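You operate a simulated robot arm through the tools that you are given. There is no shell and no other tool. Be economical: measure what you need, move in short steps, check, and stop when the job is done.

Carry out the task below with a simulated robot arm. There is one attempt and no reset: what you move stays moved.

TASK
On the top of the zinc table, make the purple gasket and the white roll change places.

It is judged by the outcome, as a careful person would: the job done as asked, and still so three seconds after it is handed in. It fails if anything else is knocked over, pushed out of place, dropped, spilled or broken.

THE ROBOT
A 6-joint arm with a two-finger parallel gripper, fixed in place. Base frame: the origin is at the foot of the arm, x ahead of it, y to its left, z up; the work surface is at about z = 0.85. Lengths are in m, angles in rad, forces in N, time in s.
With the tool pointing down near the work surface it reaches from about 0.26 to 0.68 m from the base axis. Its first joint turns from -1.152 to 1.152 rad. Payload 2.9 kg.
Tool frame: the origin (TCP) lies between the finger pads and is the grasp point; the fingertips stand 0.03 m ahead of it; z points along the fingers, y is the line along which they close. The gripper opens to 0.11 m. The fingers are 0.02 m wide and 0.01 m thick; the gripper's body (0.048 by 0.112 m) begins 0.055 m behind the TCP.
Orientation is told as [roll, pitch, yaw] about the base's x, y, z axes, in that order, counted from this pose: with the fingers straight down and closing along the base's y, the tool's x points along the base's -x, its y along +y and its z along -z.

THE INTERFACE
- The arm moves only by the tool servo_tool. Its argument "series" is a list of rows, each a list of 2 entries, a list of its own where there are three numbers: the shift along the tool's x, y, z in mm, then the turn about the tool's z in rad. In form: [[[tx, ty, tz], twist], ...]. A call has 1 to 10 rows; each row shifts and turns the commanded pose from where the row before left it, along the tool's axes as they then stand. "claw" is the gripper command, from -1 (shut) to 1 (fully open), values between in proportion, set as the call begins (left out, the last holds). A row lasts 0.2 s, in which the tool goes at most 0.05 m and 0.15 rad; a call with a longer step from one row to the next is refused whole, and so is a gripper value outside its range. A pose out of reach is approached as far as the arm can. The call stops where the force on the tool passes 40 N (or 10 N more than at its start, if that is more) or the arm is blocked; 0.2 s more then pass. The fingers move at their own pace (about 0.108 m/s each) and stop on an object; they squeeze with about 42 N. The grip force told is the motor's: it shows also when the fingers shut on nothing. Time passes only in rows, and 0.2 s behind the last, so rows that do not move let the fingers close. It gives the time, the measured TCP pose, the force on the tool (base axes), the opening and the grip force at its end, in the units of the frame above (readings bear some noise).
- Cameras (640 x 400 px; columns grow to the right, rows downward): "scene" is fixed at [0.088, 0.4364, 1.3962]; the picture's right is [-0.69, -0.72, 0.00], its down [-0.32, 0.30, -0.90] and it looks along [0.65, -0.62, -0.44] (base axes); focal length 370 px, centre (320, 200). "wrist" rides on the gripper at [-0.036, 0, -0.057] in the tool frame; the picture's right is [0.00, -1.00, 0.00], its down [0.97, 0.00, -0.24] and it looks along [0.24, 0.00, 0.97] (tool axes); focal length 218 px, centre (320, 200).
- snapshot(camera): a new picture of that camera. No time passes.
- probe_pixels(camera, pixels): for up to 12 pixels [column, row] of the newest picture of that camera ("zoom" is the newest enlarged one), the place [x, y, z] in the base frame of the surface seen there, good to about 0.003 m. No time passes.
- close_up(camera, box): a new picture of the part [left, top, right, bottom] of that camera's present view, enlarged. No time passes.
- job_done(): hands the job in; it is judged then, once.

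Work in short steps. Measure before you move; look again where a grasp or a placing could have gone wrong, and mend it. You have 80 turns and 34 pictures in all, the two below and enlarged ones among them. Open the gripper and draw the arm clear of the work before you hand the job in, unless the task says otherwise; then end with one line.

The tools are called after "Request:" as name(argument=value, ...) on one line, values as JSON. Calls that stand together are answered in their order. servo_tool: Moves the arm, as the interface text tells. Its arguments: {"type":"object","properties":{"series":{"type":"array"},"claw":{"type":"number"}},"required":["series"]} The other tools are called the same way: snapshot (camera) takes a picture; probe_pixels (camera, pixels) gives the place of the surface under pixels of a picture; close_up (camera, box) takes an enlarged picture of a part of a camera's view; job_done () hands the job in.

At the start:

```text
time: 0.0
position: [0.4565, 0.0432, 1.1849]
tool_rot: [0.001, 0.001, 0.0]
wrist_force: [0.1, 0.1, -0.4]
finger_gap: 0.1099
finger_force: 0.1
```

scene: 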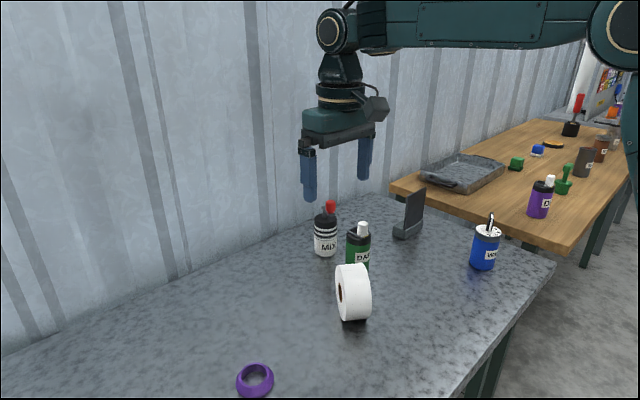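
wrist: 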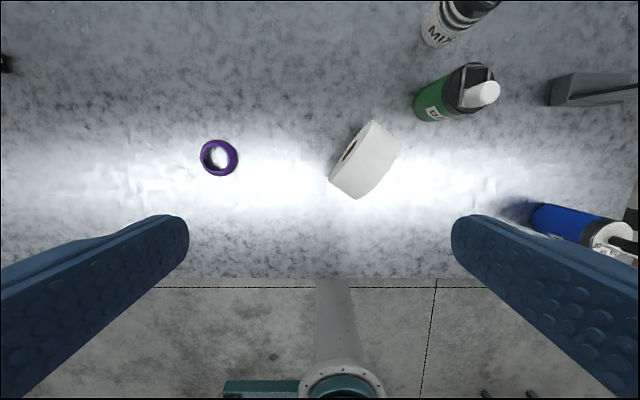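

The purple gasket is at about wrist (219,158) and the white roll, standing on its rim, at about (365,160). I'll enlarge both to measure them.

Request:
close_up(camera="wrist", box=[180, 90, 420, 240])

Request:
close_up(camera="scene", box=[200, 190, 520, 400])

```text
2.67 times, centred on (300, 165) of wrist
```

zoom: 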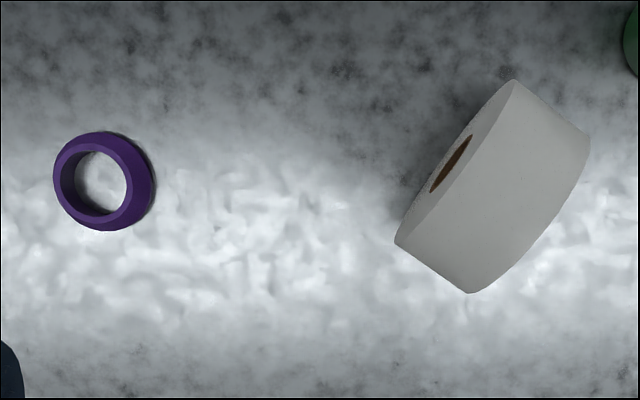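

```text
1.90 times, centred on (360, 295) of scene
```

zoom: 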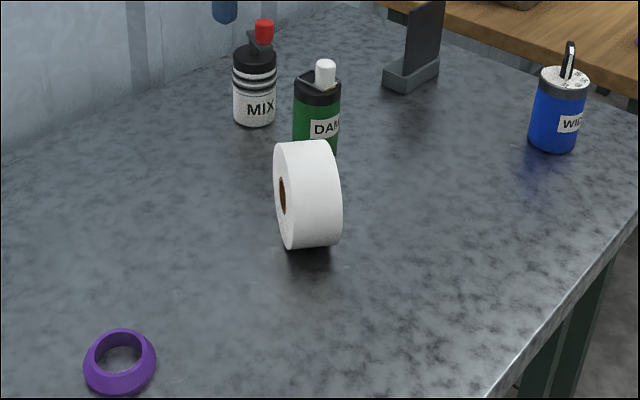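

I'll probe points on the gasket, roll and nearby items.

Request:
probe_pixels(camera="wrist", pixels=[[202, 158], [236, 158], [219, 141], [219, 175], [218, 158], [351, 148], [374, 122], [399, 142], [330, 180], [355, 198], [365, 160], [380, 150]])

Request:
probe_pixels(camera="zoom", pixels=[[283, 195], [285, 142], [325, 142], [310, 160], [293, 248], [335, 243], [320, 95], [255, 90], [120, 332], [120, 384], [88, 362], [150, 362]])

```text
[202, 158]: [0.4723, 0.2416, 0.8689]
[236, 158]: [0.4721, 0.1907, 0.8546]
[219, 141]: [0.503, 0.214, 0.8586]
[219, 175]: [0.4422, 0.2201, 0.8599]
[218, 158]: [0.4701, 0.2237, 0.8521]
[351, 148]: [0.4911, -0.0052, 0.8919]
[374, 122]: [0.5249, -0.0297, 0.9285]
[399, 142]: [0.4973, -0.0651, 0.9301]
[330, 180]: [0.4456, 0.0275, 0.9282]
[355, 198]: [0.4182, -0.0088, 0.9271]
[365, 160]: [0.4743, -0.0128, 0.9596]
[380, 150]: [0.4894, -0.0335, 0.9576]
```

```text
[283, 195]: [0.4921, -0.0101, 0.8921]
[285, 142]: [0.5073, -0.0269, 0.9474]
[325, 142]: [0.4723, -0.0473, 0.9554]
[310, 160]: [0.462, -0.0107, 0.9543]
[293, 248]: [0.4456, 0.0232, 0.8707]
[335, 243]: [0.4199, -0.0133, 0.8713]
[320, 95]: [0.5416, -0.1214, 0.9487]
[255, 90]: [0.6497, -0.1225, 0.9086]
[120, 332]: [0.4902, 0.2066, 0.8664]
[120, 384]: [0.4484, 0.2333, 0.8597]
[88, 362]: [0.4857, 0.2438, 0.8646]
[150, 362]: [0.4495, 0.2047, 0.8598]
```

The gasket centre is about (0.471, 0.219) with a diameter of about 0.06. The roll centre is about (0.4715, -0.019), with radius 0.055, width 0.045 and its axis at about 52.7° from x. I'll go above the gasket first.

Request:
servo_tool(series=[[[-2.9, 35.2, 0], 0], [[-2.9, 35.2, 0], 0], [[-2.9, 35.2, 0], 0], [[-2.9, 35.2, 0], 0], [[-2.9, 35.2, 0], 0], [[0, 0, 40], 0], [[0, 0, 40], 0], [[0, 0, 40], 0], [[0, 0, 40], 0], [[0, 0, 20], 0]], claw=1)

Request:
snapshot(camera="wrist")

```text
time: 2.2
position: [0.4721, 0.2179, 1.0018]
tool_rot: [-0.001, 0.0, -0.001]
wrist_force: [-0.2, -0.5, 0.6]
finger_gap: 0.1102
finger_force: 0.1
```

```text
29 pictures are left
```

wrist: 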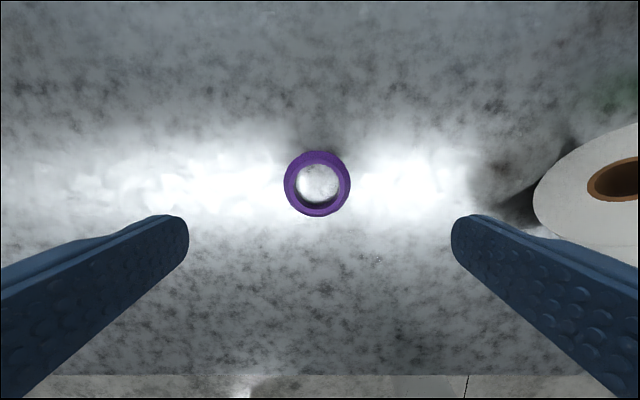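

Request:
probe_pixels(camera="wrist", pixels=[[286, 184], [348, 184], [317, 153], [317, 214], [317, 184], [292, 184], [342, 184], [317, 160], [317, 208]])

```text
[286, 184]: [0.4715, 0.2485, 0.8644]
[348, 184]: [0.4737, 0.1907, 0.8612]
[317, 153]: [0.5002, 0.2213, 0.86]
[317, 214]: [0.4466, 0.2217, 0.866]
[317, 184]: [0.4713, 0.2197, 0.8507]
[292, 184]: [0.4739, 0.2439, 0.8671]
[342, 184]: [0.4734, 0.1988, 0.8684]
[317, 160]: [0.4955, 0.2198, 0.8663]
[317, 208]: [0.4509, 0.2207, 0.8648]
```

The gasket centre is (0.473, 0.220), diameter about 0.058, top at about 0.868. I'll descend to TCP z 0.884 and close.

Request:
servo_tool(series=[[[-1, 2, 30], 0], [[0, 0, 30], 0], [[0, 0, 30], 0], [[0, 0, 18], 0], [[0, 0, 10], 0], [[0, 0, 0], 0]])

Request:
servo_tool(series=[[[0, 0, 0], 0], [[0, 0, 0], 0], [[0, 0, 0], 0]], claw=-1)

Request:
snapshot(camera="wrist")

```text
time: 3.6
position: [0.4721, 0.2202, 0.8857]
tool_rot: [0.0, 0.0, 0.0]
wrist_force: [-0.1, 0.9, 0.2]
finger_gap: 0.11
finger_force: 0.1
```

```text
time: 4.4
position: [0.4712, 0.2207, 0.8861]
tool_rot: [0.0, 0.0, -0.001]
wrist_force: [0.5, -0.1, 0.1]
finger_gap: 0.0588
finger_force: 42.4
```

```text
28 pictures are left
```

wrist: 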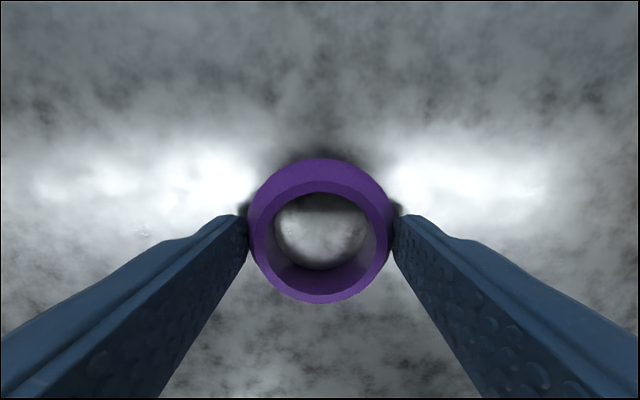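

The gasket is held (gap 0.0588). I'll lift it slightly, carry it to (0.37, 0.11) and lower it.

Request:
servo_tool(series=[[[0, 0, -30], 0], [[0, 0, -20], 0], [[25, -27.5, 0], 0], [[25, -27.5, 0], 0], [[25, -27.5, 0], 0], [[25, -27.5, 0], 0], [[0, 0, 0], 0], [[0, 0, 30], 0], [[0, 0, 12], 0], [[0, 0, 6], 0]])

Request:
snapshot(camera="wrist")

```text
time: 6.6
position: [0.3718, 0.1117, 0.8901]
tool_rot: [-0.001, -0.001, 0.001]
wrist_force: [-0.2, 0.3, -0.3]
finger_gap: 0.0591
finger_force: 42.2
```

```text
27 pictures are left
```

wrist: 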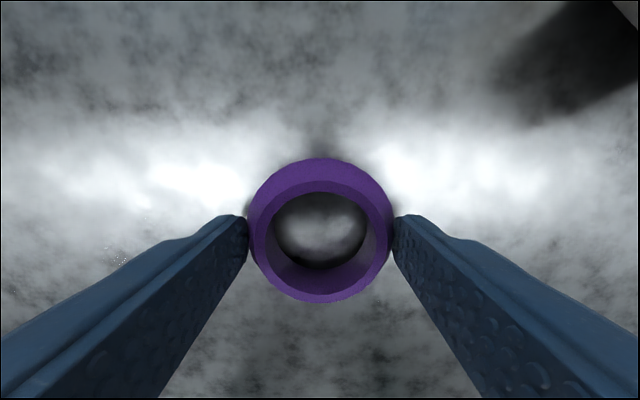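

The gasket is about 3 mm above the table. I'll lower the rest, then release and rise.

Request:
servo_tool(series=[[[0, 0, 1], 0], [[0, 0, 1], 0], [[0, 0, 1], 0], [[0, 0, 0], 0]])

Request:
servo_tool(series=[[[0, 0, 0], 0], [[0, 0, 0], 0], [[0, 0, 0], 0], [[0, 0, -40], 0], [[0, 0, -40], 0], [[0, 0, -40], 0], [[0, 0, -40], 0], [[0, 0, -30], 0]], claw=1)

```text
time: 7.6
position: [0.3724, 0.1129, 0.8857]
tool_rot: [0.003, 0.001, 0.0]
wrist_force: [-4.1, 2.3, 15.2]
finger_gap: 0.059
finger_force: 42.3
```

```text
time: 9.4
position: [0.3703, 0.1144, 1.0766]
tool_rot: [0.0, 0.001, 0.0]
wrist_force: [-0.1, 0.5, 0.6]
finger_gap: 0.1102
finger_force: 0.1
```

Next I'll go above the roll and turn so the fingers close along its axis.

Request:
servo_tool(series=[[[-25.3, -33.3, 0], 0], [[-25.3, -33.3, 0], 0], [[-25.3, -33.3, 0], 0], [[-25.3, -33.3, 0], 0], [[0, 0, 0], 0.13], [[0, 0, 0], 0.13], [[0, 0, 0], 0.13], [[0, 0, 0], 0.13], [[0, 0, 0], 0.13], [[0, 0, 0], 0]])

Request:
snapshot(camera="wrist")

Request:
snapshot(camera="scene")

```text
time: 11.6
position: [0.4725, -0.0211, 1.0762]
tool_rot: [-0.001, 0.0, -0.651]
wrist_force: [0.1, 0.6, -0.9]
finger_gap: 0.11
finger_force: 0.1
```

```text
26 pictures are left
```

wrist: 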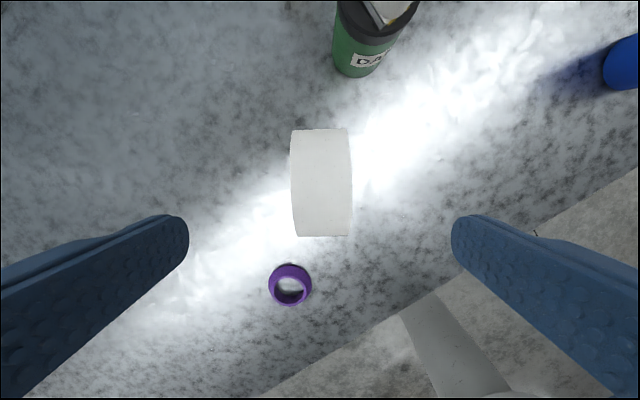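

```text
25 pictures are left
```

scene: 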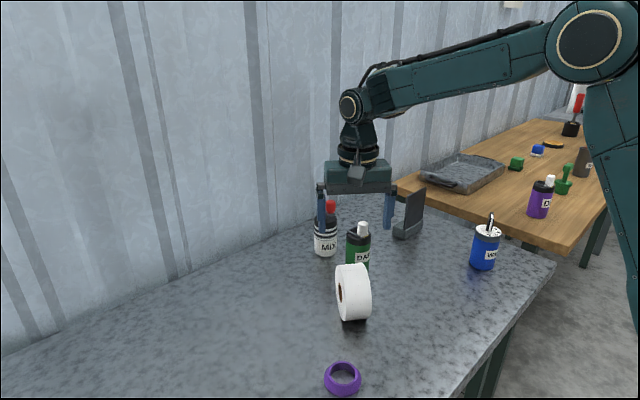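

The fingers are aligned with the roll's sides. I'll probe its edges for fine centring.

Request:
probe_pixels(camera="wrist", pixels=[[294, 131], [346, 131], [294, 232], [350, 232], [294, 183], [350, 183], [322, 183], [310, 130], [332, 130], [310, 234], [345, 60]])

```text
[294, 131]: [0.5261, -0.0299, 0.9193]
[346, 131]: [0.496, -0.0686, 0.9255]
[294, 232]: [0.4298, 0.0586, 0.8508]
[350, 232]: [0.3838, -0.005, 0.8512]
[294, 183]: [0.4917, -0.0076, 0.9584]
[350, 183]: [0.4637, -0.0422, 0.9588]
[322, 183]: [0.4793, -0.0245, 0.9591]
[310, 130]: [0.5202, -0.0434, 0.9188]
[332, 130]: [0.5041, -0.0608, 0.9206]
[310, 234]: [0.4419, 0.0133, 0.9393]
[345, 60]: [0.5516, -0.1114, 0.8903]
```

The closing direction is centred, and the roll centre is about 5 mm further along tool x. I'll shift, descend to z 0.925 and close.

Request:
servo_tool(series=[[[5, 0, 35], 0], [[0, 0, 35], 0], [[0, 0, 35], 0], [[0, 0, 28], 0], [[0, 0, 18], 0], [[0, 0, 0], 0]])

Request:
servo_tool(series=[[[0, 0, 0], 0], [[0, 0, 0], 0], [[0, 0, 0], 0]], claw=-1)

Request:
servo_tool(series=[[[0, 0, -15], 0], [[0, 0, -35], 0], [[0, 0, -40], 0], [[0, 0, -40], 0], [[0, 0, 0], 0]])

Request:
snapshot(camera="scene")

```text
time: 13.0
position: [0.4698, -0.0195, 0.9236]
tool_rot: [0.001, 0.002, -0.649]
wrist_force: [-0.6, -0.1, -0.9]
finger_gap: 0.1099
finger_force: 0.1
```

```text
time: 13.8
position: [0.4696, -0.0194, 0.9228]
tool_rot: [0.002, 0.0, -0.648]
wrist_force: [-0.1, -1.1, 0.0]
finger_gap: 0.0501
finger_force: 41.9
```

```text
time: 15.0
position: [0.4722, -0.0202, 1.0556]
tool_rot: [-0.001, 0.0, -0.648]
wrist_force: [0.1, -0.1, -3.2]
finger_gap: 0.0503
finger_force: 42.0
```

```text
24 pictures are left
```

scene: 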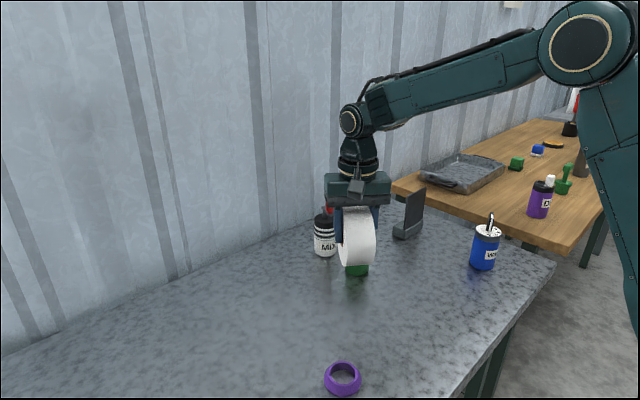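

The roll is firmly held. I'll carry it along +y to the gasket's original spot (0.473, 0.220) and lower to just above the table.

Request:
servo_tool(series=[[[23.9, 32.05, 0], 0], [[23.9, 32.05, 0], 0], [[23.9, 32.05, 0], 0], [[23.9, 32.05, 0], 0], [[23.9, 32.05, 0], 0], [[23.9, 32.05, 0], 0], [[0, 0, 0], 0], [[0, 0, 40], 0], [[0, 0, 40], 0], [[0, 0, 30], 0]])

Request:
servo_tool(series=[[[0, 0, 8], 0], [[0, 0, 5], 0], [[0, 0, 3], 0], [[0, 0, 0], 0], [[0, 0, 0], 0]])

Request:
snapshot(camera="scene")

```text
time: 17.2
position: [0.4711, 0.2225, 0.945]
tool_rot: [0.001, 0.0, -0.65]
wrist_force: [-1.0, -0.7, -2.5]
finger_gap: 0.0502
finger_force: 42.4
```

```text
time: 18.4
position: [0.4707, 0.2218, 0.9286]
tool_rot: [-0.001, 0.0, -0.648]
wrist_force: [0.6, -0.5, -3.2]
finger_gap: 0.05
finger_force: 42.2
```

```text
23 pictures are left
```

scene: 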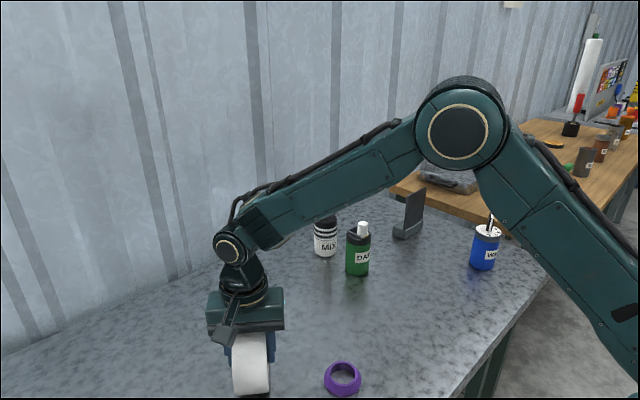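

Force still shows the roll's weight (-3 N), and about 4 mm remains. I'll lower in small steps until contact.

Request:
servo_tool(series=[[[0, 0, 1.5], 0], [[0, 0, 1], 0], [[0, 0, 1], 0], [[0, 0, 0], 0]])

```text
time: 19.4
position: [0.4709, 0.2209, 0.9246]
tool_rot: [0.0, 0.0, -0.65]
wrist_force: [0.1, -0.5, -4.2]
finger_gap: 0.0503
finger_force: 42.2
```

Request:
servo_tool(series=[[[0, 0, 1], 0], [[0, 0, 0.5], 0], [[0, 0, 0], 0]])

```text
time: 20.2
position: [0.4712, 0.2213, 0.9231]
tool_rot: [0.0, 0.002, -0.649]
wrist_force: [-2.3, -1.3, 2.2]
finger_gap: 0.0496
finger_force: 41.5
```

There is contact now (+2 N). I'll open gradually, let it settle, then rise.

Request:
servo_tool(series=[[[0, 0, 0], 0], [[0, 0, 0], 0]], claw=0.1)

Request:
servo_tool(series=[[[0, 0, 0], 0], [[0, 0, 0], 0], [[0, 0, -20], 0], [[0, 0, -40], 0], [[0, 0, -40], 0], [[0, 0, -40], 0], [[0, 0, -30], 0], [[0, 0, 0], 0]], claw=1)

Request:
snapshot(camera="wrist")

```text
time: 20.8
position: [0.4717, 0.2211, 0.9238]
tool_rot: [0.0, 0.001, -0.65]
wrist_force: [0.0, -0.5, 0.4]
finger_gap: 0.0607
finger_force: 0.0
```

```text
time: 22.6
position: [0.4722, 0.2237, 1.0956]
tool_rot: [0.0, 0.0, -0.649]
wrist_force: [-0.5, -0.1, -0.2]
finger_gap: 0.1101
finger_force: 0.0
```

```text
22 pictures are left
```

wrist: 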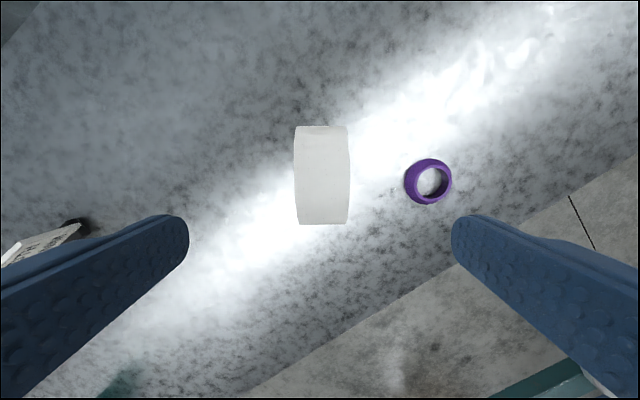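

The roll stands where the gasket was. I'll turn back to yaw 0 and move above the gasket.

Request:
servo_tool(series=[[[0, 0, 0], -0.13], [[0, 0, 0], -0.13], [[0, 0, 0], -0.13], [[0, 0, 0], -0.13], [[0, 0, 0], -0.13], [[25, -27.3, 0], 0], [[25, -27.3, 0], 0], [[25, -27.3, 0], 0], [[25, -27.3, 0], 0], [[0, 0, 0], 0]])

Request:
snapshot(camera="wrist")

```text
time: 24.8
position: [0.369, 0.1127, 1.0933]
tool_rot: [0.001, 0.0, -0.001]
wrist_force: [0.3, -0.1, 0.1]
finger_gap: 0.1102
finger_force: 0.0
```

```text
21 pictures are left
```

wrist: 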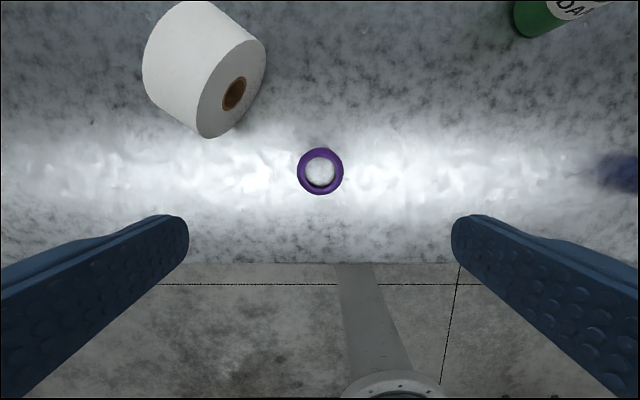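

Request:
probe_pixels(camera="wrist", pixels=[[299, 171], [342, 171], [320, 150], [320, 193], [320, 172], [302, 171], [338, 171]])

```text
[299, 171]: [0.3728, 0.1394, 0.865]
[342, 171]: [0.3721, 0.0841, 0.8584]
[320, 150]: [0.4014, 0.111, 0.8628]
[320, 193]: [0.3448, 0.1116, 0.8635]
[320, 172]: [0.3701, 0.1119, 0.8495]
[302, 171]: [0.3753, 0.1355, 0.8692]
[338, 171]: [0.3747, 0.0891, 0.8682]
```

The gasket centre is (0.373, 0.112). I'll shift 3 mm in x, descend to z 0.886 and grip.

Request:
servo_tool(series=[[[-3, 0, 40], 0], [[0, 0, 40], 0], [[0, 0, 40], 0], [[0, 0, 40], 0], [[0, 0, 30], 0], [[0, 0, 12], 0], [[0, 0, 5.5], 0], [[0, 0, 0], 0]])

Request:
servo_tool(series=[[[0, 0, 0], 0], [[0, 0, 0], 0], [[0, 0, 0], 0]], claw=-1)

```text
time: 26.6
position: [0.3739, 0.112, 0.8859]
tool_rot: [-0.001, 0.0, 0.0]
wrist_force: [-0.3, 0.3, 0.3]
finger_gap: 0.1098
finger_force: 0.0
```

```text
time: 27.4
position: [0.3739, 0.1118, 0.886]
tool_rot: [-0.001, 0.0, 0.0]
wrist_force: [-0.1, -0.5, -0.2]
finger_gap: 0.0591
finger_force: 42.6
```

Gripped. I'll lift, carry it to the roll's old spot (0.470, -0.019) and lower.

Request:
servo_tool(series=[[[0, 0, -30], 0], [[0, 0, -20], 0], [[-24.1, -32.7, 0], 0], [[-24.1, -32.7, 0], 0], [[-24.1, -32.7, 0], 0], [[-24.1, -32.7, 0], 0], [[0, 0, 0], 0], [[0, 0, 30], 0], [[0, 0, 12], 0], [[0, 0, 5], 0]])

Request:
servo_tool(series=[[[0, 0, 1], 0], [[0, 0, 1], 0], [[0, 0, 0.5], 0], [[0, 0, 0], 0]])

```text
time: 29.6
position: [0.4701, -0.0179, 0.8899]
tool_rot: [0.0, 0.001, 0.0]
wrist_force: [0.8, -0.2, -0.6]
finger_gap: 0.059
finger_force: 41.7
```

```text
time: 30.6
position: [0.4694, -0.0184, 0.8856]
tool_rot: [0.0, 0.0, -0.002]
wrist_force: [0.0, -0.3, 0.8]
finger_gap: 0.0589
finger_force: 41.6
```

It's at the height it was gripped at (0.8856), just touching. I'll release, rise and look.

Request:
servo_tool(series=[[[0, 0, 0], 0], [[0, 0, 0], 0], [[0, 0, 0], 0], [[0, 0, -40], 0], [[0, 0, -40], 0], [[0, 0, -40], 0], [[0, 0, -40], 0], [[0, 0, -40], 0], [[0, 0, -40], 0], [[0, 0, -40], 0]], claw=1)

Request:
snapshot(camera="scene")

Request:
snapshot(camera="wrist")

```text
time: 32.8
position: [0.4725, -0.0159, 1.1656]
tool_rot: [0.0, 0.0, 0.0]
wrist_force: [0.5, -0.5, 0.4]
finger_gap: 0.1098
finger_force: 0.0
```

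```text
20 pictures are left
```

scene: 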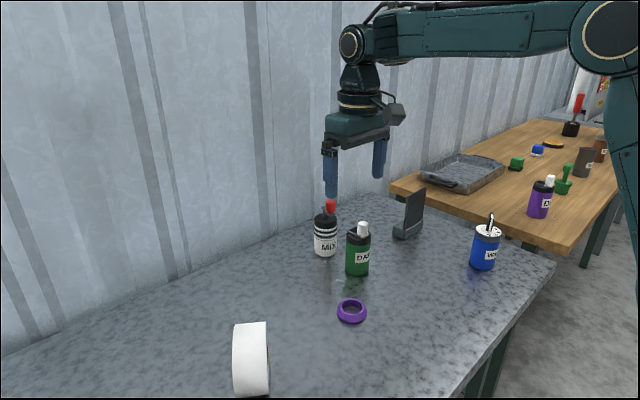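

```text
19 pictures are left
```

wrist: 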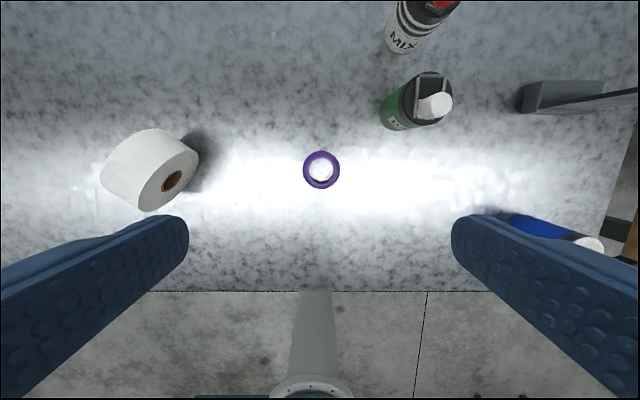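

Both objects look settled. I'll verify their positions.

Request:
probe_pixels(camera="wrist", pixels=[[304, 170], [339, 170], [321, 152], [321, 187], [172, 182], [140, 150], [150, 160]])

Request:
probe_pixels(camera="scene", pixels=[[235, 350], [237, 323], [266, 322], [252, 330], [236, 394], [268, 392]])

```text
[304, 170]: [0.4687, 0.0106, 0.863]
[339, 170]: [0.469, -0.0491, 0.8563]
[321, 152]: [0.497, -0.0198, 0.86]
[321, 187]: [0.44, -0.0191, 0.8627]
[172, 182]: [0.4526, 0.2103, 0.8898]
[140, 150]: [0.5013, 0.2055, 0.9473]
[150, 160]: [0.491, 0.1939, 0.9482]
```

```text
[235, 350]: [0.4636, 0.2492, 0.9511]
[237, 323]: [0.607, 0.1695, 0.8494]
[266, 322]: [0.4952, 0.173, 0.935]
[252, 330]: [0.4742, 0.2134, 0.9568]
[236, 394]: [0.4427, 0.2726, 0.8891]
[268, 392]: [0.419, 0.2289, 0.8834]
```

The gasket is at (0.469, -0.019) and the roll at about (0.471, 0.221), standing as before. Nothing else has moved, and the arm is clear with the gripper open.

Request:
job_done()

```text
The job is handed in.
```

The purple gasket and the white roll have changed places on the zinc table, each within a few millimetres of the other's old spot, and nothing else was disturbed.
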